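You operate a simulated robot arm through the tools that you are given. There is no shell and no other tool. Be economical: measure what you need, move in short steps, check, and stop when the job is done.

Carry out the task below with a simulated robot arm. There is one attempt and no reset: what you move stays moved.

TASK
Colour-code the two brackets: a white dot on titanium, a yellow dot on steel.
Fine: one dot each, on the raised pad; both pens back in their holders. Set down upright: white pen, yellow pen.
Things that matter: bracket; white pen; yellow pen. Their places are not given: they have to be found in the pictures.

The check looks at the end state, three seconds after you hand in, the way a careful person would. Anything else that was tipped, shoved, dropped, spilled or broken makes it a failure.

THE ROBOT
A 5-joint arm with a two-finger parallel gripper, fixed in place. Base frame: the origin is at the foot of the arm, x ahead of it, y to its left, z up; the work surface is at about z = 0. Readings come in m, rad, newtons and seconds.
With the tool pointing down near the work surface it reaches from about 0.26 to 0.6 m from the base axis. Its first joint turns from -1.152 to 1.152 rad. The tool tilts only in the upright plane through the base axis and itself; it spins freely about its own axis. Payload 1.57 kg.
Tool frame: the origin (TCP) lies between the finger pads and is the grasp point; the fingertips stand 0.03 m ahead of it; z points along the fingers, y is the line along which they close. The gripper opens to 0.08 m. The fingers are 0.017 m wide and 0.012 m thick; the gripper's body (0.04 by 0.082 m) begins 0.08 m behind the TCP.
Orientation is told as [roll, pitch, yaw] about the base's x, y, z axes, in that order, counted from this pose: with the fingers straight down and closing along the base's y, the tool's x points along the base's -x, its y along +y and its z along -z.

THE INTERFACE
- The arm moves only by the tool send_rows. Its arguments are lists of equal length, an entry for each row: "rotation": the turn, a rotation vector about the tool's x, y, z in rad, a list of three; "linear": the shift along the tool's x, y, z in m, a list of three; "fingers": the gripper command, from -1 (shut) to 1 (fully open), values between in proportion. In form: {"rotation": [[rx, ry, rz], ...], "linear": [[x, y, z], ...], "fingers": [fingers, ...]}. A call has 1 to 20 rows; each row shifts and turns the commanded pose from where the row before left it, along the tool's axes as they then stand. A row lasts 0.2 s, in which the tool goes at most 0.05 m and 0.15 rad; a call with a longer step from one row to the next is refused whole, and so is a gripper value outside its range. Where a pose cannot be reached the arm comes as near as it can. A force on the tool above 40 N (or 10 N above the force at the start of the call, whichever is more), or a blocked arm, ends the call early, and 0.2 s more pass. Each finger travels about 0.153 m/s and halts on what it meets, pressing with about 43 N; the grip force reading is that of the motor and also rises with nothing between the fingers. The clock runs only during rows and for 0.2 s after the last one: add rows that do not move to give the fingers time. It gives the time, the measured TCP pose, the force on the tool (base axes), the opening and the grip force at its end, in the units of the frame above (readings bear some noise), with the torque about the TCP (base axes, N m) and any sound that the robot's microphone picked up.
- Cameras (640 x 400 px; columns grow to the right, rows downward): "scene" is fixed at [0.0405, 0.3969, 0.527]; the picture's right is [-0.71, -0.71, 0.00], its down [-0.38, 0.38, -0.85] and it looks along [0.60, -0.60, -0.53] (base axes); focal length 316 px, centre (320, 200). "wrist" rides on the gripper at [0.072, -0.007, -0.122] in the tool frame; the picture's right is [0.09, 1.00, 0.00], its down [-0.84, 0.08, -0.54] and it looks along [-0.54, 0.05, 0.84] (tool axes); focal length 238 px, centre (320, 200).
- capture(camera): a new picture of that camera. The clock stands still meanwhile.
- locate(camera, pixels): for up to 12 pixels [column, row] of the newest picture of that camera ("zoom" is the newest enlarged one), the place [x, y, z] in the base frame of the surface seen there, good to about 0.002 m. The clock stands still meanwhile.
- close_up(camera, box): a new picture of the part [left, top, right, bottom] of that camera's present view, enlarged. The clock stands still meanwhile.
- close_job(): hands the job in; it is judged then, once.

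Go step by step. Measure first, check grasps and placings, and put right what went wrong. The budget is 80 turns and 38 pictures, counting those below and the enlarged ones. Unless the task says otherwise, let go and move clear before handing in, and close with one line.

The tools are called after "Call:" as name(argument=value, ...) on one line, values as JSON. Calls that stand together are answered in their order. send_rows: Moves the arm, as the interface text tells. Its arguments: {"type":"object","properties":{"rotation":{"type":"array"},"linear":{"type":"array"},"fingers":{"type":"array"}},"required":["rotation","linear","fingers"]} The other tools are called the same way: capture (camera) takes a picture; locate (camera, pixels) gives the place of the surface under pixels of a picture; close_up (camera, box) takes an enlarged picture of a part of a camera's view; close_job () hands the job in.

At the start:

```text
t: 0.0
tool_pos: [0.3915, -0.0333, 0.2654]
ee_rot: [0.001, -0.001, 0.001]
wrist_force: [-0.1, 1.1, 0.5]
ft_torque: [0.0, 0.02, -0.01]
grip_width: 0.0801
grasp_force: 0.0
```

scene: 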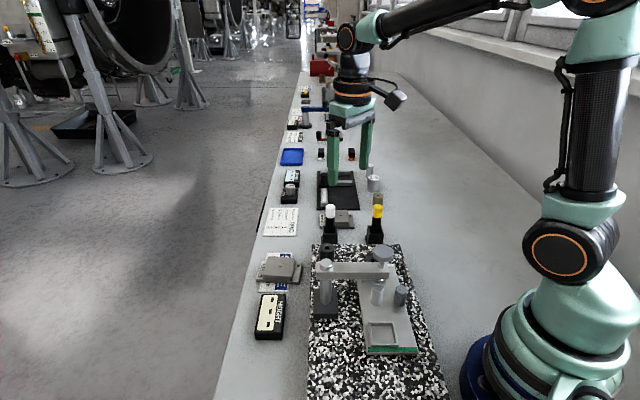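
wrist: 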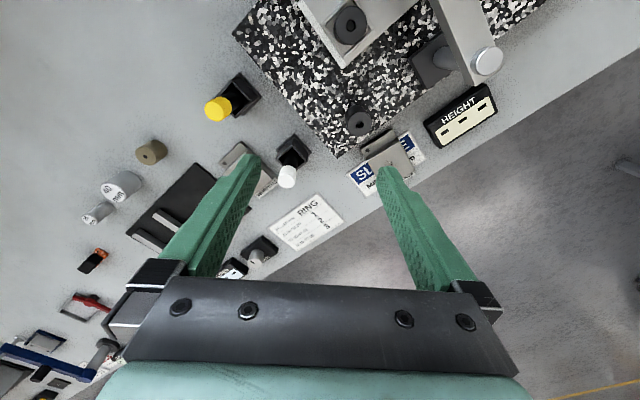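

The pens look to be at scene (330,215) white and (377,215) yellow, with bracket-like parts near (345,220) and (283,268). I'll enlarge these areas.

Call:
close_up(camera="scene", box=[240, 170, 420, 300])

Call:
close_up(camera="wrist", box=[180, 60, 440, 240])

```text
3.08 times, centred on (330, 235) of scene
```

zoom: 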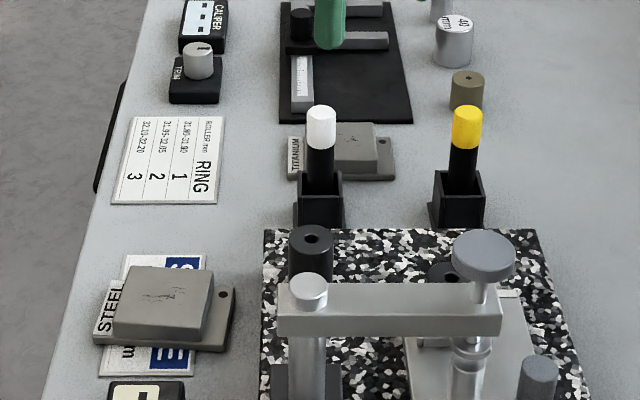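

```text
2.22 times, centred on (310, 150) of wrist
```

zoom: 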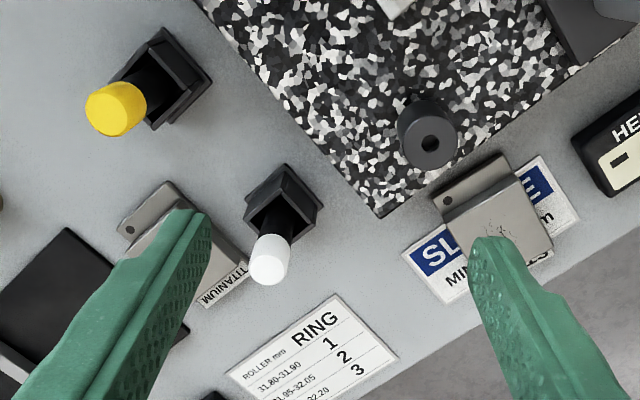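

Labels read TITANIUM by the bracket near the pens and STEEL by the other. I'll measure pen tops, holders and pads in the scene and wrist pictures.

Call:
locate(camera="scene", pixels=[[330, 206], [377, 206], [330, 212], [377, 212], [330, 222], [377, 222], [322, 226], [366, 226], [345, 214], [285, 265], [290, 258], [276, 274]])

Call:
locate(camera="zoom", pixels=[[268, 245], [118, 100], [268, 268], [118, 118], [500, 220], [450, 215], [520, 185], [552, 250], [145, 240], [245, 265], [445, 200], [510, 155]])

```text
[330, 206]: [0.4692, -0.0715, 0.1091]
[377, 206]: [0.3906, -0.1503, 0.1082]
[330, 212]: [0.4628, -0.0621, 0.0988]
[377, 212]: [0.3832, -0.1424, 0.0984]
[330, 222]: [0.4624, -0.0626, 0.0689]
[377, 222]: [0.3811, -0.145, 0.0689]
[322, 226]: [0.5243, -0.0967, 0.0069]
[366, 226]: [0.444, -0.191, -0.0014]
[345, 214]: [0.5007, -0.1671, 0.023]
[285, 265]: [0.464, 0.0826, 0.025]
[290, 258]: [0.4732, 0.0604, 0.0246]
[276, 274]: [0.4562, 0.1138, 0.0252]
```

```text
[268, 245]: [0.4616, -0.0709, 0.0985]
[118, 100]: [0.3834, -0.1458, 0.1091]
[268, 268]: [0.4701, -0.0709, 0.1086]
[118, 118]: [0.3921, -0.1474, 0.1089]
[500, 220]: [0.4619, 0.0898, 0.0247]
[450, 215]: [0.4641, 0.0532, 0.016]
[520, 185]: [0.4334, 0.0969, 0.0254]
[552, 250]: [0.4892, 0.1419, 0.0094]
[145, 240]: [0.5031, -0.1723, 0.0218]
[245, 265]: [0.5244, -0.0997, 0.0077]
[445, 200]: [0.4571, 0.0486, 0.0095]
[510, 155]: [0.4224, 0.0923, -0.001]
```

Pen axes come out near white (0.470,-0.070) and yellow (0.390,-0.149), tops at z≈0.109; pads at z≈0.024. I'll shift to see pens, holders and the titanium pad without the fingers in the way.

Call:
send_rows(rotation=[[0, 0, 0], [0, 0, 0], [0, 0, 0], [0, 0, 0]], linear=[[0.02, -0.03, 0], [0.02, -0.03, 0], [0.02, -0.03, 0], [0, 0, 0]], fingers=[1, 1, 1, 1])

Call:
close_up(camera="wrist", box=[180, 0, 500, 200])

```text
t: 1.0
tool_pos: [0.3309, -0.1235, 0.2624]
ee_rot: [0.0, 0.0, -0.001]
wrist_force: [-0.4, -0.2, 0.2]
ft_torque: [0.04, -0.02, -0.02]
grip_width: 0.0801
grasp_force: 0.1
```

```text
2.00 times, centred on (340, 100) of wrist
```

zoom: 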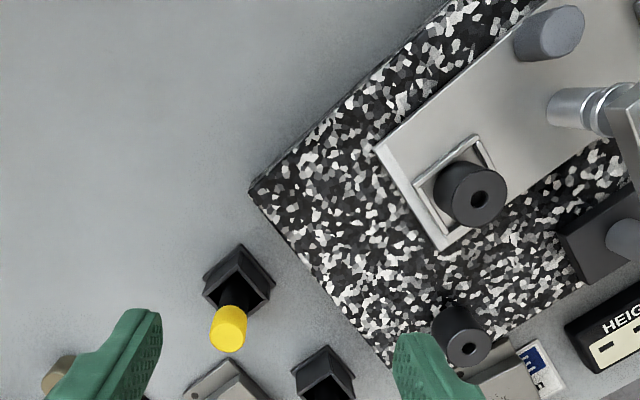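

The wrist picture's top is toward the base, so I should move outward. I'll go to about x 0.42.

Call:
send_rows(rotation=[[0, 0, 0], [0, 0, 0], [0, 0, 0], [0, 0, 0]], linear=[[-0.04, 0, 0], [-0.04, 0, 0], [-0.04, 0, 0], [0, 0, 0]], fingers=[1, 1, 1, 1])

Call:
close_up(camera="wrist", box=[200, 30, 456, 190])

```text
t: 2.0
tool_pos: [0.4497, -0.1201, 0.2647]
ee_rot: [0.001, -0.002, -0.001]
wrist_force: [1.2, 0.8, 0.0]
ft_torque: [0.0, -0.01, 0.02]
grip_width: 0.0799
grasp_force: 0.1
```

```text
2.50 times, centred on (328, 110) of wrist
```

zoom: 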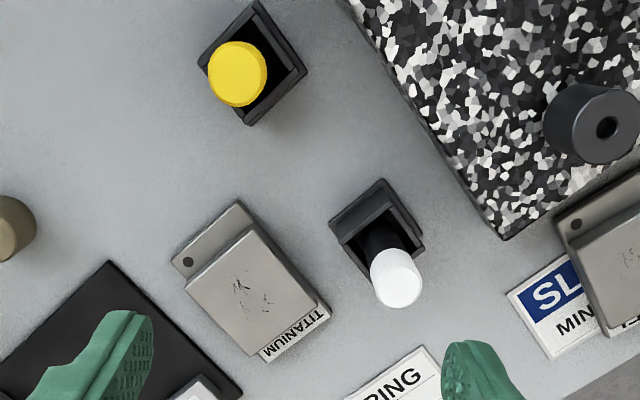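

Clear view now: yellow cap (238,73), white cap (396,277), titanium pad centre about (255,290). I'll measure rims, caps, pad corners and neighbours.

Call:
locate(camera="zoom", pixels=[[396, 285], [236, 80], [331, 222], [384, 181], [422, 246], [255, 5], [303, 71], [248, 232], [188, 285], [252, 352], [314, 300], [605, 125]])

Call:
locate(camera="zoom", pixels=[[372, 290], [420, 290], [210, 75], [264, 75], [396, 303], [238, 103], [380, 240], [205, 68], [250, 120], [575, 223], [600, 200], [10, 210]])

```text
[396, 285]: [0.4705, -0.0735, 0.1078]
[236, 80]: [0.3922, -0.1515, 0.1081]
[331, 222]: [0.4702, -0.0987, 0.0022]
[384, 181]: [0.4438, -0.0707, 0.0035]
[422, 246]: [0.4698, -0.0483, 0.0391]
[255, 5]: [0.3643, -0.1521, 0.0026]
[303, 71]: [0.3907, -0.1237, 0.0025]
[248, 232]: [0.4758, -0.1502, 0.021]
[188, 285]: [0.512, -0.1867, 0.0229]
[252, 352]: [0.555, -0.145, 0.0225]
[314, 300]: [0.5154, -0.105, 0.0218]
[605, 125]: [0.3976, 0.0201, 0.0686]
```

```text
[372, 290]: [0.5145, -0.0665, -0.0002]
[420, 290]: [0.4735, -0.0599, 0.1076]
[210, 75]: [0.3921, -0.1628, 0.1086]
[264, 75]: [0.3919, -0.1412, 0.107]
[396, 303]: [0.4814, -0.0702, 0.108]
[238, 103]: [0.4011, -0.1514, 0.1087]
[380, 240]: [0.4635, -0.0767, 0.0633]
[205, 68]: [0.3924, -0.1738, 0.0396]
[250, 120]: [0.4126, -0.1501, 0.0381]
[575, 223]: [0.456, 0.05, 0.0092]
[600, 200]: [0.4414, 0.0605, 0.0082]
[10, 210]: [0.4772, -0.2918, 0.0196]
```

White pen axis ≈(0.4705,-0.0705), yellow ≈(0.391,-0.1515), cap radius ≈0.011, holder rim z≈0.039. I'll go above the white pen and part-close the fingers.

Call:
send_rows(rotation=[[0, 0, 0], [0, 0, 0], [0, 0, 0], [0, 0, 0], [0, 0, 0], [0, 0, 0]], linear=[[-0.01, 0.025, 0], [-0.01, 0.025, 0], [0, 0, 0.04], [0, 0, 0.04], [0, 0, 0], [0, 0, 0]], fingers=[0.4, 0.4, 0.4, 0.4, 0.4, 0.4])

Call:
capture(camera="wrist")

```text
t: 3.4
tool_pos: [0.4752, -0.0709, 0.186]
ee_rot: [0.0, 0.001, -0.002]
wrist_force: [0.2, 0.5, -0.1]
ft_torque: [0.01, 0.0, 0.02]
grip_width: 0.0559
grasp_force: 0.0
```

```text
31 pictures are left
```

wrist: 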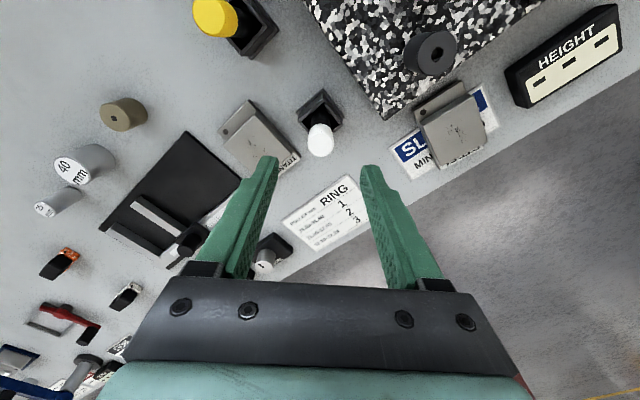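

I'm above the white pen (cap at 320,140), and steel pad is visible at (452,130). I'll re-read the pose with still rows and measure the steel pad and cap.

Call:
send_rows(rotation=[[0, 0, 0], [0, 0, 0]], linear=[[0, 0, 0], [0, 0, 0]], fingers=[0.4, 0.4])

Call:
locate(camera="wrist", pixels=[[320, 147], [320, 155], [308, 147], [332, 147], [416, 115], [466, 85], [486, 145], [437, 166], [452, 128], [252, 140]])

```text
t: 4.0
tool_pos: [0.4745, -0.0718, 0.1852]
ee_rot: [0.002, 0.001, -0.001]
wrist_force: [0.6, 0.1, -0.5]
ft_torque: [0.02, -0.01, -0.04]
grip_width: 0.0559
grasp_force: 0.0
```

```text
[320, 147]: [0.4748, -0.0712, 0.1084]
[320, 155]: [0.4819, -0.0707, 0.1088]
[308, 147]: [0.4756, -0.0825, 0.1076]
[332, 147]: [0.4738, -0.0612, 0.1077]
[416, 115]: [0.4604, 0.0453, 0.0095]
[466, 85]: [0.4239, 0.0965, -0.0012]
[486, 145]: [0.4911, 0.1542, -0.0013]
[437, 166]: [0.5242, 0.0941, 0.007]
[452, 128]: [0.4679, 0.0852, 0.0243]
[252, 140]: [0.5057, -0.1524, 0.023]
```

TCP (0.4748,-0.0714); pen axis (0.471,-0.0715). I'll correct x by 4 mm, descend to z≈0.074 and close.

Call:
send_rows(rotation=[[0, 0, 0], [0, 0, 0], [0, 0, 0], [0, 0, 0], [0, 0, 0], [0, 0, 0], [0, 0, 0], [0, 0, 0], [0, 0, 0]], linear=[[0.0035, 0, 0], [0, 0, 0.03], [0, 0, 0.03], [0, 0, 0.03], [0, 0, 0.021], [0, 0, 0], [0, 0, 0], [0, 0, 0], [0, 0, 0]], fingers=[0.4, 0.4, 0.4, 0.4, 0.4, 0.4, -1, -1, -1])

```text
t: 6.0
tool_pos: [0.4706, -0.0736, 0.075]
ee_rot: [0.0, 0.0, 0.001]
wrist_force: [0.9, 0.2, 0.3]
ft_torque: [-0.01, 0.0, -0.01]
grip_width: 0.0215
grasp_force: 34.8
```

The pen is gripped (width 0.0215). I'll lift straight up by 0.10 and look.

Call:
send_rows(rotation=[[0, 0, 0], [0, 0, 0], [0, 0, 0], [0, 0, 0], [0, 0, 0], [0, 0, 0]], linear=[[0, 0, -0.01], [0, 0, -0.02], [0, 0, -0.03], [0, 0, -0.03], [0, 0, -0.01], [0, 0, 0]], fingers=[-1, -1, -1, -1, -1, -1])

Call:
close_up(camera="scene", box=[260, 120, 420, 240])

Call:
close_up(camera="wrist", box=[200, 50, 456, 210])

```text
t: 7.4
tool_pos: [0.4706, -0.0703, 0.1737]
ee_rot: [0.001, 0.001, 0.0]
wrist_force: [-0.2, 0.5, -0.6]
ft_torque: [0.01, 0.02, -0.02]
grip_width: 0.0214
grasp_force: 34.3
```

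```text
3.33 times, centred on (340, 180) of scene
```

zoom: 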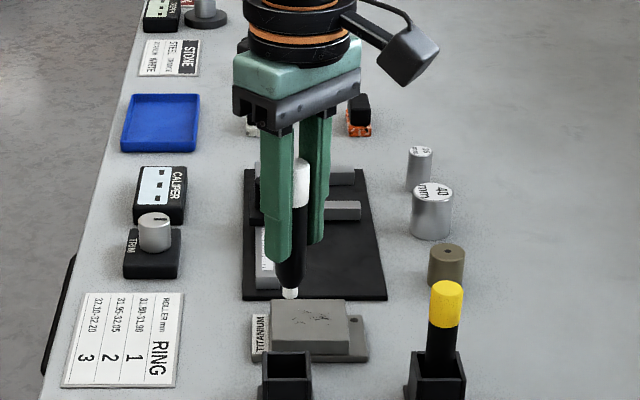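

```text
2.50 times, centred on (328, 130) of wrist
```

zoom: 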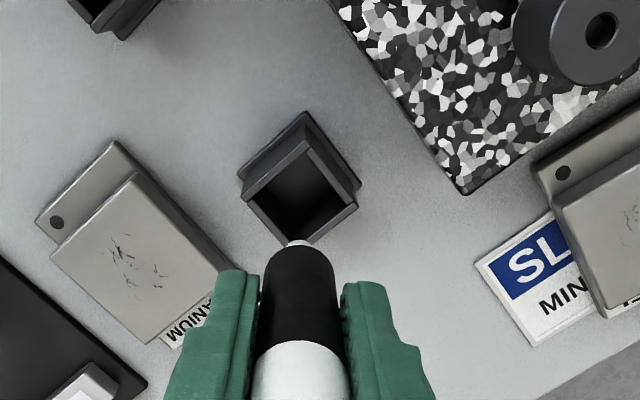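

The white writing tip is exposed under the body (scene zoom 290,296), so no cap is needed. I'll locate the tip, and the holder rim and pads from the newest zoom.

Call:
locate(camera="zoom", pixels=[[297, 243], [303, 250], [241, 196], [308, 150], [356, 207], [311, 243], [133, 173], [52, 253], [147, 342], [232, 265], [140, 258]])

Call:
capture(camera="scene")

Call:
locate(camera="scene", pixels=[[327, 208], [327, 206], [328, 202]])

```text
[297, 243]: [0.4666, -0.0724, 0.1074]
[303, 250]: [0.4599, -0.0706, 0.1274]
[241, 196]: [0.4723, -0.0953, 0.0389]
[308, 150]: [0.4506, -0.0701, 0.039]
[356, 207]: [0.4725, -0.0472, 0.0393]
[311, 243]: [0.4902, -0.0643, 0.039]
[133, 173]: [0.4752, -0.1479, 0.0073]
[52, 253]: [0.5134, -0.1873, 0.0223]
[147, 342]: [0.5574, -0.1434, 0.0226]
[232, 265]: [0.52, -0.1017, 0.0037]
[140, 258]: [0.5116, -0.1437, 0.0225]
```

```text
28 pictures are left
```

scene: 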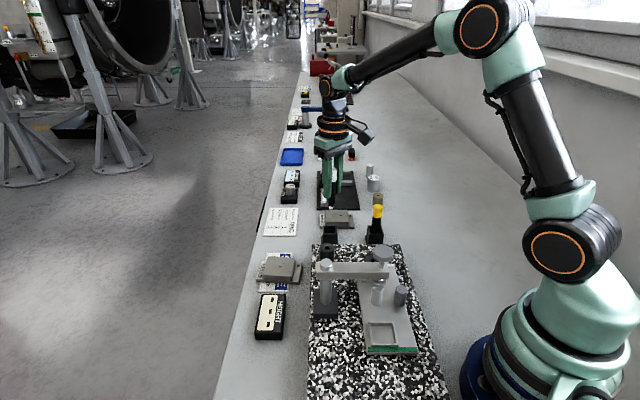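

```text
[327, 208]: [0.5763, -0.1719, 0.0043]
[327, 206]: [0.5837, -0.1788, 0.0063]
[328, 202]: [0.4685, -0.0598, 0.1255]
```

Tip is about 0.068 m below TCP, so touch on titanium (pad z≈0.0225, centre ≈(0.515,-0.146)) should be near TCP z 0.091. I'll move over and descend to 0.100.

Call:
send_rows(rotation=[[0, 0, 0], [0, 0, 0], [0, 0, 0], [0, 0, 0], [0, 0, 0], [0, 0, 0], [0, 0, 0], [0, 0, 0]], linear=[[-0.015, -0.025, 0], [-0.015, -0.025, 0], [-0.0145, -0.025, 0], [0, 0, 0.03], [0, 0, 0.025], [0, 0, 0.019], [0, 0, 0], [0, 0, 0]], fingers=[-1, -1, -1, -1, -1, -1, -1, -1])

Call:
close_up(camera="wrist", box=[200, 50, 456, 210])

```text
t: 9.2
tool_pos: [0.5138, -0.1477, 0.0994]
ee_rot: [0.001, 0.001, -0.001]
wrist_force: [0.2, 0.0, -1.2]
ft_torque: [0.01, -0.01, 0.01]
grip_width: 0.0215
grasp_force: 35.0
```

```text
2.50 times, centred on (328, 130) of wrist
```

zoom: 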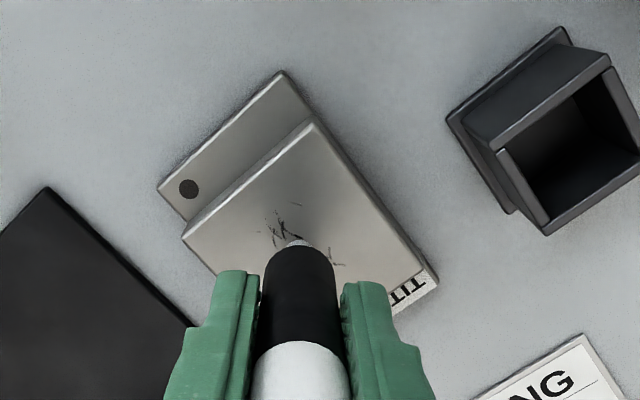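

The tip is just above the middle of the titanium pad. I'll descend in small steps and watch the force.

Call:
send_rows(rotation=[[0, 0, 0], [0, 0, 0]], linear=[[0, 0, 0.003], [0, 0, 0.002]], fingers=[-1, -1])

```text
t: 9.8
tool_pos: [0.5136, -0.1487, 0.094]
ee_rot: [-0.001, 0.0, 0.002]
wrist_force: [0.3, -0.4, 0.4]
ft_torque: [-0.03, 0.03, 0.0]
grip_width: 0.0214
grasp_force: 34.3
```

No contact yet; another 1.5 mm.

Call:
send_rows(rotation=[[0, 0, 0]], linear=[[0, 0, 0.0015]], fingers=[-1])

```text
t: 10.2
tool_pos: [0.5133, -0.1494, 0.0929]
ee_rot: [0.0, 0.0, 0.0]
wrist_force: [-1.5, 1.4, 3.5]
ft_torque: [0.05, 0.05, 0.01]
grip_width: 0.0214
grasp_force: 34.7
```

Force is 3.5 N, so contact is starting. I'll press 0.7 mm more, briefly.

Call:
send_rows(rotation=[[0, 0, 0]], linear=[[0, 0, 0.0005]], fingers=[-1])

```text
t: 10.6
tool_pos: [0.5135, -0.1483, 0.0913]
ee_rot: [0.0, -0.004, 0.0]
wrist_force: [-3.0, 0.4, 9.2]
ft_torque: [0.02, 0.24, 0.01]
grip_width: 0.0212
grasp_force: 34.9
```

Force 9 N: firm touch. I'll lift straight up and check the dot.

Call:
send_rows(rotation=[[0, 0, 0], [0, 0, 0], [0, 0, 0], [0, 0, 0], [0, 0, 0]], linear=[[0, 0, -0.01], [0, 0, -0.03], [0, 0, -0.03], [0, 0, -0.011], [0, 0, 0]], fingers=[-1, -1, -1, -1, -1])

Call:
close_up(camera="scene", box=[300, 190, 380, 240])

Call:
close_up(camera="wrist", box=[200, 50, 456, 210])

```text
t: 11.8
tool_pos: [0.5154, -0.15, 0.1734]
ee_rot: [0.0, 0.0, -0.001]
wrist_force: [-0.7, 0.6, -0.1]
ft_torque: [-0.03, 0.01, 0.02]
grip_width: 0.0214
grasp_force: 35.0
```

```text
8.00 times, centred on (340, 215) of scene
```

zoom: 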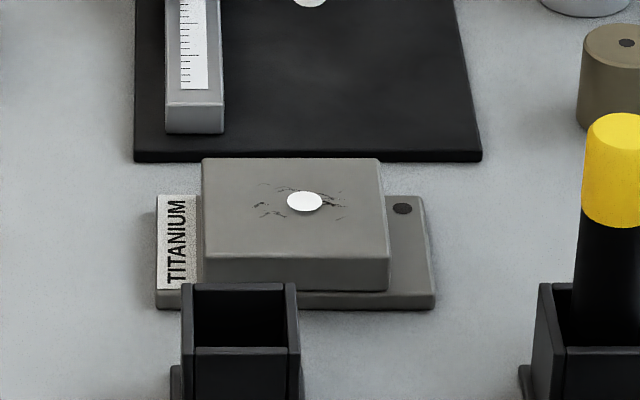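

```text
2.50 times, centred on (328, 130) of wrist
```

zoom: 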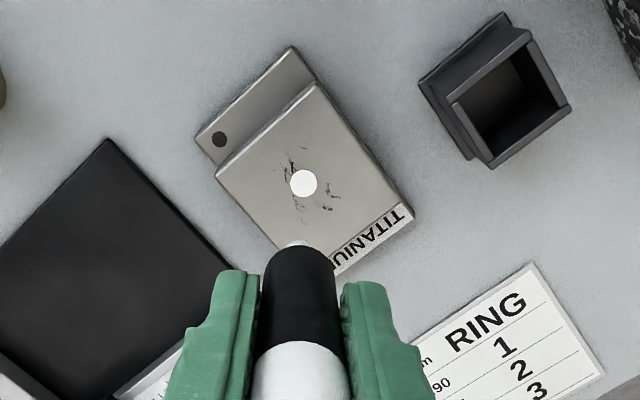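

One clean white dot on the titanium pad. I'll carry the pen back over its holder and go down most of the way.

Call:
send_rows(rotation=[[0, 0, 0], [0, 0, 0], [0, 0, 0], [0, 0, 0], [0, 0, 0], [0, 0, 0], [0, 0, 0]], linear=[[0.015, 0.025, 0], [0.015, 0.025, 0], [0.0145, 0.025, 0], [0, 0, 0], [0, 0, 0.03], [0, 0, 0], [0, 0, 0]], fingers=[-1, -1, -1, -1, -1, -1, -1])

Call:
close_up(camera="wrist", box=[200, 50, 456, 210])

```text
t: 13.4
tool_pos: [0.4673, -0.0753, 0.1432]
ee_rot: [-0.001, -0.001, -0.001]
wrist_force: [-0.1, -0.1, 0.4]
ft_torque: [0.0, 0.03, 0.01]
grip_width: 0.0214
grasp_force: 35.0
```

```text
2.50 times, centred on (328, 130) of wrist
```

zoom: 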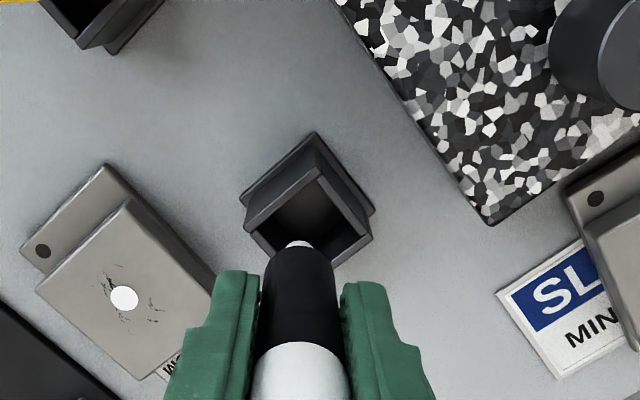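

The reading suggests a few mm off in y; I'll re-measure the rim and take another pose reading.

Call:
locate(camera="zoom", pixels=[[247, 226], [315, 172], [371, 236], [330, 264], [297, 244], [300, 252]])

Call:
send_rows(rotation=[[0, 0, 0], [0, 0, 0]], linear=[[0, 0, 0], [0, 0, 0]], fingers=[-1, -1])

```text
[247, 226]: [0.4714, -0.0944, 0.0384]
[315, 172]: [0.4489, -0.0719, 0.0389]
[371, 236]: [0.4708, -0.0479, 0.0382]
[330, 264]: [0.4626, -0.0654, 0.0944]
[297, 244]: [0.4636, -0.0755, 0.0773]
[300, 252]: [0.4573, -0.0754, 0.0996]
```

```text
t: 14.0
tool_pos: [0.4668, -0.075, 0.1437]
ee_rot: [0.002, 0.0, -0.001]
wrist_force: [-0.3, 0.6, -0.5]
ft_torque: [-0.05, 0.02, -0.06]
grip_width: 0.0212
grasp_force: 35.0
```

TCP is at (0.467,-0.075), holder centre (0.471,-0.0712): a real drift. I'll correct 4 mm in each and read again.

Call:
send_rows(rotation=[[0, 0, 0], [0, 0, 0], [0, 0, 0]], linear=[[-0.004, 0.0038, 0], [0, 0, 0], [0, 0, 0]], fingers=[-1, -1, -1])

```text
t: 14.8
tool_pos: [0.4704, -0.0704, 0.1435]
ee_rot: [0.0, 0.0, 0.0]
wrist_force: [0.3, -0.4, -0.1]
ft_torque: [-0.02, 0.0, -0.01]
grip_width: 0.0216
grasp_force: 34.5
```

Now on centre. Descend to TCP z≈0.078.

Call:
send_rows(rotation=[[0, 0, 0], [0, 0, 0], [0, 0, 0], [0, 0, 0], [0, 0, 0]], linear=[[0, 0, 0.02], [0, 0, 0.02], [0, 0, 0.015], [0, 0, 0.011], [0, 0, 0]], fingers=[-1, -1, -1, -1, -1])

```text
t: 16.0
tool_pos: [0.4736, -0.0696, 0.0777]
ee_rot: [-0.002, 0.001, 0.001]
wrist_force: [1.1, -0.6, -1.2]
ft_torque: [0.0, 0.01, 0.0]
grip_width: 0.0213
grasp_force: 34.6
```

No force; x is 2–3 mm off, so I'll trim that and lower 2.5 mm more.

Call:
send_rows(rotation=[[0, 0, 0], [0, 0, 0], [0, 0, 0]], linear=[[0.0022, -0.0018, 0], [0, 0, 0.0025], [0, 0, 0]], fingers=[-1, -1, -1])

```text
t: 16.8
tool_pos: [0.4725, -0.0722, 0.0735]
ee_rot: [-0.001, 0.0, 0.001]
wrist_force: [0.2, -0.4, -0.1]
ft_torque: [0.01, -0.03, -0.02]
grip_width: 0.0212
grasp_force: 34.8
```

Still no contact at z 0.0735; one more millimetre.

Call:
send_rows(rotation=[[0, 0, 0]], linear=[[0, 0, 0.001]], fingers=[-1])

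```text
t: 17.2
tool_pos: [0.4707, -0.0708, 0.0739]
ee_rot: [-0.001, 0.0, 0.0]
wrist_force: [0.7, 0.8, -0.3]
ft_torque: [0.01, 0.01, 0.04]
grip_width: 0.0212
grasp_force: 34.4
```

By my count of steps the pen is about 0.5 mm above its rest. I'll release and rise.

Call:
send_rows(rotation=[[0, 0, 0], [0, 0, 0], [0, 0, 0], [0, 0, 0], [0, 0, 0], [0, 0, 0], [0, 0, 0], [0, 0, 0]], linear=[[0, 0, 0.0005], [0, 0, 0], [0, 0, 0], [0, 0, 0], [0, 0, -0.03], [0, 0, -0.04], [0, 0, -0.04], [0, 0, 0]], fingers=[-1, -0.2, 0.3, 0.3, 0.3, 0.3, 0.3, 0.3])

Call:
close_up(camera="scene", box=[300, 180, 400, 250])

```text
t: 19.0
tool_pos: [0.4709, -0.0714, 0.1831]
ee_rot: [0.001, -0.001, 0.001]
wrist_force: [-0.4, -0.4, -0.4]
ft_torque: [0.0, -0.02, 0.01]
grip_width: 0.0519
grasp_force: 0.1
```

```text
5.71 times, centred on (350, 215) of scene
```

zoom: 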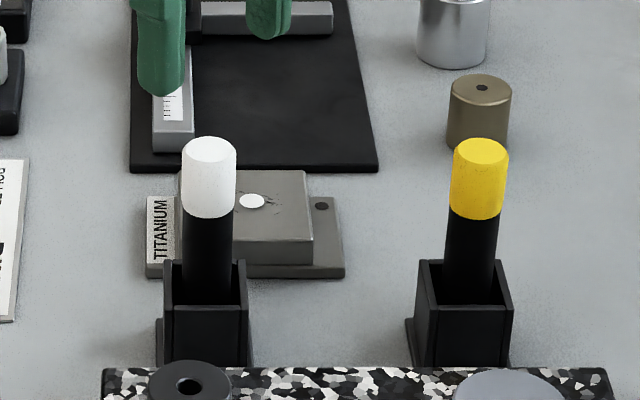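

White pen is back upright in its holder. Next, move over the yellow pen at (0.391,-0.1515).

Call:
send_rows(rotation=[[0, 0, 0], [0, 0, 0], [0, 0, 0], [0, 0, 0], [0, 0, 0]], linear=[[0.027, -0.027, 0], [0.027, -0.027, 0], [0.026, -0.026, 0], [0, 0, 0], [0, 0, 0]], fingers=[0.4, 0.4, 0.4, 0.4, 0.4])

Call:
close_up(camera="wrist", box=[200, 50, 456, 210])

Call:
locate(camera="zoom", pixels=[[300, 235], [300, 255], [330, 240], [280, 240]])

```text
t: 20.2
tool_pos: [0.3902, -0.1495, 0.1839]
ee_rot: [0.0, 0.001, -0.001]
wrist_force: [-0.4, -1.1, 0.7]
ft_torque: [0.0, 0.0, -0.03]
grip_width: 0.056
grasp_force: 0.1
```

```text
2.50 times, centred on (328, 130) of wrist
```

zoom: 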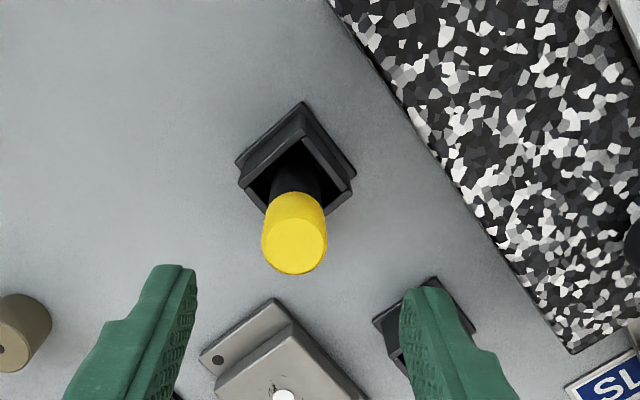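

```text
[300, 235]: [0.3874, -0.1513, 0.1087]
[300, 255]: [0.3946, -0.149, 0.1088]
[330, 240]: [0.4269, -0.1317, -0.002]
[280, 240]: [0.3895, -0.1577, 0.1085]
```

Pen axis ≈(0.391,-0.152), I'm within ~2 mm. I'll trim y, descend and close.

Call:
send_rows(rotation=[[0, 0, 0], [0, 0, 0], [0, 0, 0], [0, 0, 0], [0, 0, 0], [0, 0, 0], [0, 0, 0], [0, 0, 0], [0, 0, 0]], linear=[[0, -0.0018, 0], [0, 0, 0.03], [0, 0, 0.03], [0, 0, 0.03], [0, 0, 0.0192], [0, 0, 0], [0, 0, 0], [0, 0, 0], [0, 0, 0]], fingers=[0.4, 0.4, 0.4, 0.4, 0.4, 0.4, -1, -1, -1])

```text
t: 22.2
tool_pos: [0.3896, -0.15, 0.0755]
ee_rot: [0.0, -0.001, 0.0]
wrist_force: [-0.5, 0.5, -0.3]
ft_torque: [-0.02, 0.01, 0.0]
grip_width: 0.0213
grasp_force: 34.0
```

Gripped. Lift 0.15 m straight up, then look at the scene for the route to steel.

Call:
send_rows(rotation=[[0, 0, 0], [0, 0, 0], [0, 0, 0], [0, 0, 0], [0, 0, 0], [0, 0, 0]], linear=[[0, 0, -0.015], [0, 0, -0.025], [0, 0, -0.04], [0, 0, -0.04], [0, 0, -0.03], [0, 0, 0]], fingers=[-1, -1, -1, -1, -1, -1])

Call:
capture(camera="scene")

Call:
locate(camera="scene", pixels=[[326, 265], [382, 252], [350, 264], [329, 246], [283, 265], [270, 270], [296, 262]])

```text
t: 23.6
tool_pos: [0.3899, -0.1534, 0.2286]
ee_rot: [0.001, -0.002, -0.001]
wrist_force: [0.2, 0.0, 0.4]
ft_torque: [0.01, -0.02, -0.02]
grip_width: 0.0213
grasp_force: 34.8
```

```text
21 pictures are left
```

scene: 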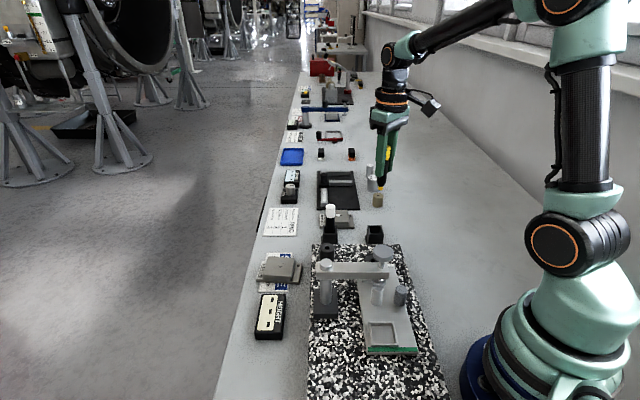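

```text
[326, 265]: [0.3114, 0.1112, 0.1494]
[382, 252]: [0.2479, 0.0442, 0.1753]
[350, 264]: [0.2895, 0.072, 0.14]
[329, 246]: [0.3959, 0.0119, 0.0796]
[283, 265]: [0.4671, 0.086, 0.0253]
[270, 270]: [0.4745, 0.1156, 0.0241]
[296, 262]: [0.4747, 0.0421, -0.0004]
```

The path is clear at this height (white pen top 0.109, stand top ≈0.175 away near x 0.25–0.31). I'll move over the steel bracket at about (0.46,0.088).

Call:
send_rows(rotation=[[0, 0, 0], [0, 0, 0], [0, 0, 0], [0, 0, 0], [0, 0, 0], [0, 0, 0], [0, 0, 0], [0, 0, 0]], linear=[[-0.02, 0.03, 0], [-0.02, 0.042, 0], [-0.02, 0.042, 0], [-0.018, 0.042, 0], [0, 0.042, 0], [0, 0.042, 0], [0, 0, 0], [0, 0, 0]], fingers=[-1, -1, -1, -1, -1, -1, -1, -1])

Call:
close_up(camera="wrist", box=[200, 50, 456, 210])

```text
t: 25.4
tool_pos: [0.4696, 0.0873, 0.2264]
ee_rot: [0.001, 0.001, 0.0]
wrist_force: [-0.4, -0.2, 0.0]
ft_torque: [0.0, 0.03, 0.0]
grip_width: 0.0212
grasp_force: 34.8
```

```text
2.50 times, centred on (328, 130) of wrist
```

zoom: 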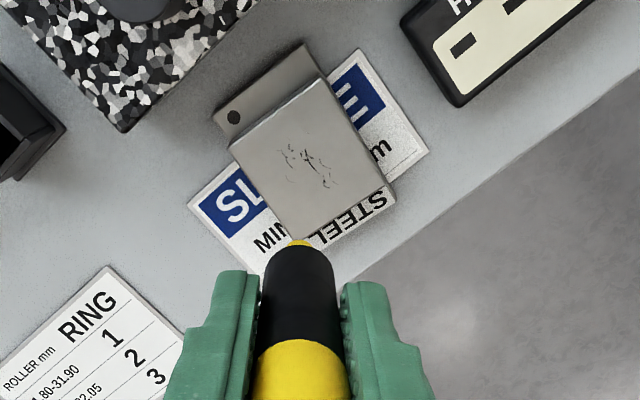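

Steel label confirmed; pad centre near zoom (312,160). Measure it.

Call:
locate(camera="zoom", pixels=[[312, 160], [318, 84], [233, 150], [303, 236], [390, 180], [300, 241]])

Call:
send_rows(rotation=[[0, 0, 0], [0, 0, 0]], linear=[[0, 0, 0], [0, 0, 0]], fingers=[-1, -1])

```text
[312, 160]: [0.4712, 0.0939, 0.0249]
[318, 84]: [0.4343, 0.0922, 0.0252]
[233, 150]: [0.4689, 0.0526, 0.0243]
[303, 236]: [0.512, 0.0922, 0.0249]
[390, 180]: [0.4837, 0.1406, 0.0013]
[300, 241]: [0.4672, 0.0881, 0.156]
```

```text
t: 26.0
tool_pos: [0.4704, 0.0873, 0.2255]
ee_rot: [-0.001, -0.001, 0.0]
wrist_force: [0.8, 0.0, -0.2]
ft_torque: [0.02, 0.0, 0.0]
grip_width: 0.0214
grasp_force: 34.9
```

Pad centre ≈(0.472,0.092), z 0.025; contact expected at TCP ≈0.0945. I'll trim and descend to 0.101.

Call:
send_rows(rotation=[[0, 0, 0], [0, 0, 0], [0, 0, 0], [0, 0, 0], [0, 0, 0], [0, 0, 0], [0, 0, 0], [0, 0, 0]], linear=[[-0.0015, 0.005, 0], [0, 0, 0.035], [0, 0, 0.035], [0, 0, 0.025], [0, 0, 0.02], [0, 0, 0.01], [0, 0, 0], [0, 0, 0]], fingers=[-1, -1, -1, -1, -1, -1, -1, -1])

Call:
close_up(camera="wrist", box=[200, 50, 456, 210])

```text
t: 27.8
tool_pos: [0.4707, 0.0901, 0.1008]
ee_rot: [0.0, 0.0, -0.001]
wrist_force: [0.5, 0.2, -0.9]
ft_torque: [-0.03, 0.0, 0.01]
grip_width: 0.0214
grasp_force: 34.5
```

```text
2.50 times, centred on (328, 130) of wrist
```

zoom: 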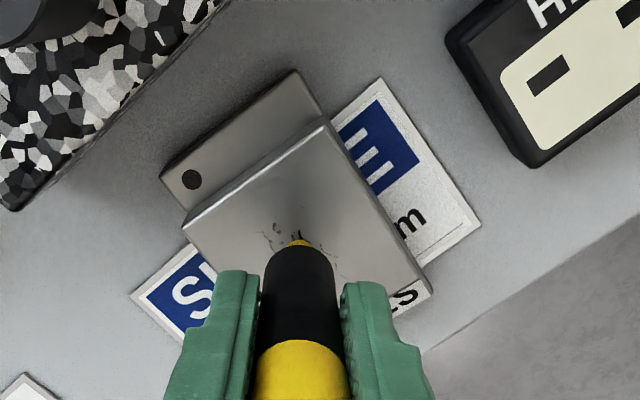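

Well centred above the steel pad. Descend in small steps.

Call:
send_rows(rotation=[[0, 0, 0], [0, 0, 0]], linear=[[0, 0, 0.003], [0, 0, 0.002]], fingers=[-1, -1])

```text
t: 28.4
tool_pos: [0.4709, 0.0922, 0.0973]
ee_rot: [0.001, -0.002, -0.001]
wrist_force: [-3.8, -0.1, 10.9]
ft_torque: [0.01, 0.21, -0.02]
grip_width: 0.0213
grasp_force: 34.2
```

10.9 N contact: touched. Lift straight up 0.13 and check.

Call:
send_rows(rotation=[[0, 0, 0], [0, 0, 0], [0, 0, 0], [0, 0, 0], [0, 0, 0], [0, 0, 0]], linear=[[0, 0, -0.01], [0, 0, -0.03], [0, 0, -0.04], [0, 0, -0.04], [0, 0, -0.01], [0, 0, 0]], fingers=[-1, -1, -1, -1, -1, -1])

Call:
close_up(camera="wrist", box=[200, 50, 456, 210])

```text
t: 29.8
tool_pos: [0.4709, 0.0912, 0.2243]
ee_rot: [0.001, 0.0, -0.001]
wrist_force: [-0.4, 0.0, 0.0]
ft_torque: [0.0, 0.0, -0.01]
grip_width: 0.0216
grasp_force: 34.8
```

```text
2.50 times, centred on (328, 130) of wrist
```

zoom: 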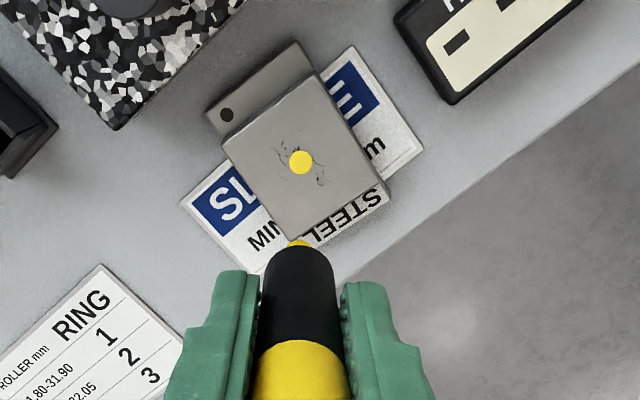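

One yellow dot on steel. Carry the pen back over its holder by the reverse route and measure there.

Call:
send_rows(rotation=[[0, 0, 0], [0, 0, 0], [0, 0, 0], [0, 0, 0], [0, 0, 0], [0, 0, 0], [0, 0, 0], [0, 0, 0], [0, 0, 0]], linear=[[0, -0.045, 0], [0, -0.042, 0], [0.018, -0.042, 0], [0.02, -0.042, 0], [0.02, -0.042, 0], [0.0215, -0.03, 0], [0, 0, 0.04], [0, 0, 0], [0, 0, 0]], fingers=[-1, -1, -1, -1, -1, -1, -1, -1, -1])

Call:
close_up(camera="wrist", box=[200, 50, 456, 210])

```text
t: 31.8
tool_pos: [0.3906, -0.1531, 0.1868]
ee_rot: [0.001, -0.001, 0.0]
wrist_force: [0.2, 0.1, -0.7]
ft_torque: [-0.02, -0.01, 0.01]
grip_width: 0.0213
grasp_force: 34.5
```

```text
2.50 times, centred on (328, 130) of wrist
```

zoom: 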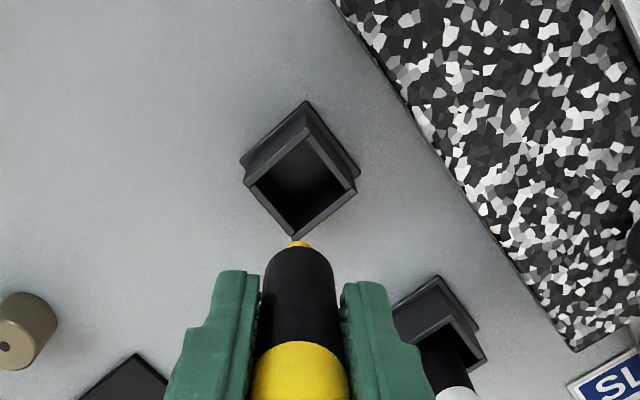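

Call:
locate(camera="zoom", pixels=[[246, 184], [307, 136], [354, 186], [294, 236], [300, 242]])

Call:
send_rows(rotation=[[0, 0, 0], [0, 0, 0]], linear=[[0, 0, 0], [0, 0, 0]], fingers=[-1, -1])

```text
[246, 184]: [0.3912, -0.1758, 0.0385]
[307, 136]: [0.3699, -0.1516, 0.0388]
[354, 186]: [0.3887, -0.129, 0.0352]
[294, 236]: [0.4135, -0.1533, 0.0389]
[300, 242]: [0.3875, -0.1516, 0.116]
```

```text
t: 32.4
tool_pos: [0.3918, -0.1511, 0.187]
ee_rot: [0.001, -0.001, 0.0]
wrist_force: [0.2, -0.3, -0.3]
ft_torque: [0.0, -0.01, -0.01]
grip_width: 0.0215
grasp_force: 34.4
```

Aligned within 1 mm of the holder centre (0.391,-0.152). Descend 0.107 m.

Call:
send_rows(rotation=[[0, 0, 0], [0, 0, 0], [0, 0, 0], [0, 0, 0], [0, 0, 0], [0, 0, 0], [0, 0, 0]], linear=[[0, 0, 0.03], [0, 0, 0.025], [0, 0, 0.02], [0, 0, 0.02], [0, 0, 0.012], [0, 0, 0], [0, 0, 0]], fingers=[-1, -1, -1, -1, -1, -1, -1])

```text
t: 34.0
tool_pos: [0.3921, -0.1525, 0.0781]
ee_rot: [0.0, 0.0, 0.001]
wrist_force: [-0.9, -0.7, -0.2]
ft_torque: [0.0, 0.0, -0.02]
grip_width: 0.0214
grasp_force: 35.2
```

No contact; lower 2 mm more.

Call:
send_rows(rotation=[[0, 0, 0], [0, 0, 0]], linear=[[0, 0, 0.002], [0, 0, 0]], fingers=[-1, -1])

```text
t: 34.6
tool_pos: [0.3916, -0.1536, 0.0738]
ee_rot: [0.0, 0.001, -0.001]
wrist_force: [0.6, 0.2, 0.4]
ft_torque: [-0.01, 0.0, 0.0]
grip_width: 0.0215
grasp_force: 34.7
```

Within about 1 mm of its rest height. Another 0.7 mm, release, and rise.

Call:
send_rows(rotation=[[0, 0, 0], [0, 0, 0], [0, 0, 0], [0, 0, 0], [0, 0, 0], [0, 0, 0], [0, 0, 0], [0, 0, 0], [0, 0, 0]], linear=[[0, 0, 0.0007], [0, 0, 0], [0, 0, 0], [0, 0, 0], [0, 0, -0.03], [0, 0, -0.04], [0, 0, -0.04], [0, 0, -0.04], [0, 0, 0]], fingers=[-1, -0.2, 0.3, 0.3, 0.3, 0.3, 0.3, 0.3, 0.3])

Call:
close_up(camera="scene", box=[240, 180, 420, 300])

```text
t: 36.6
tool_pos: [0.391, -0.149, 0.2277]
ee_rot: [-0.001, -0.001, 0.0]
wrist_force: [0.2, -0.1, -0.4]
ft_torque: [-0.02, 0.02, 0.01]
grip_width: 0.0522
grasp_force: 0.0
```

```text
3.33 times, centred on (330, 240) of scene
```

zoom: 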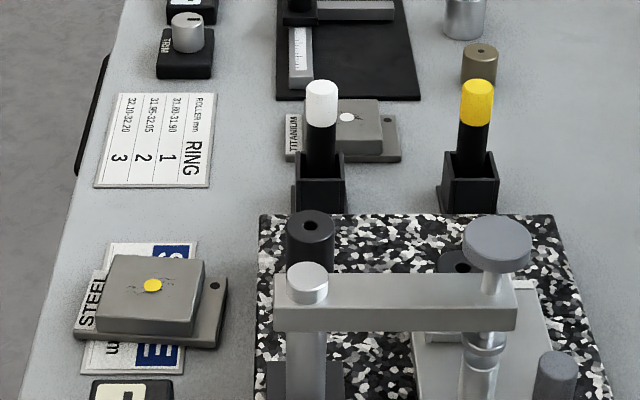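

Both pens stand upright in their holders, each pad carries one dot of the right colour, and the arm is clear. Handing in.

Call:
close_job()

```text
The job is handed in.
```

The job is handed in: the titanium bracket has one white dot and the steel bracket one yellow dot, each on the raised pad. Both pens are upright in their holders, and the last picture showed nothing else disturbed.
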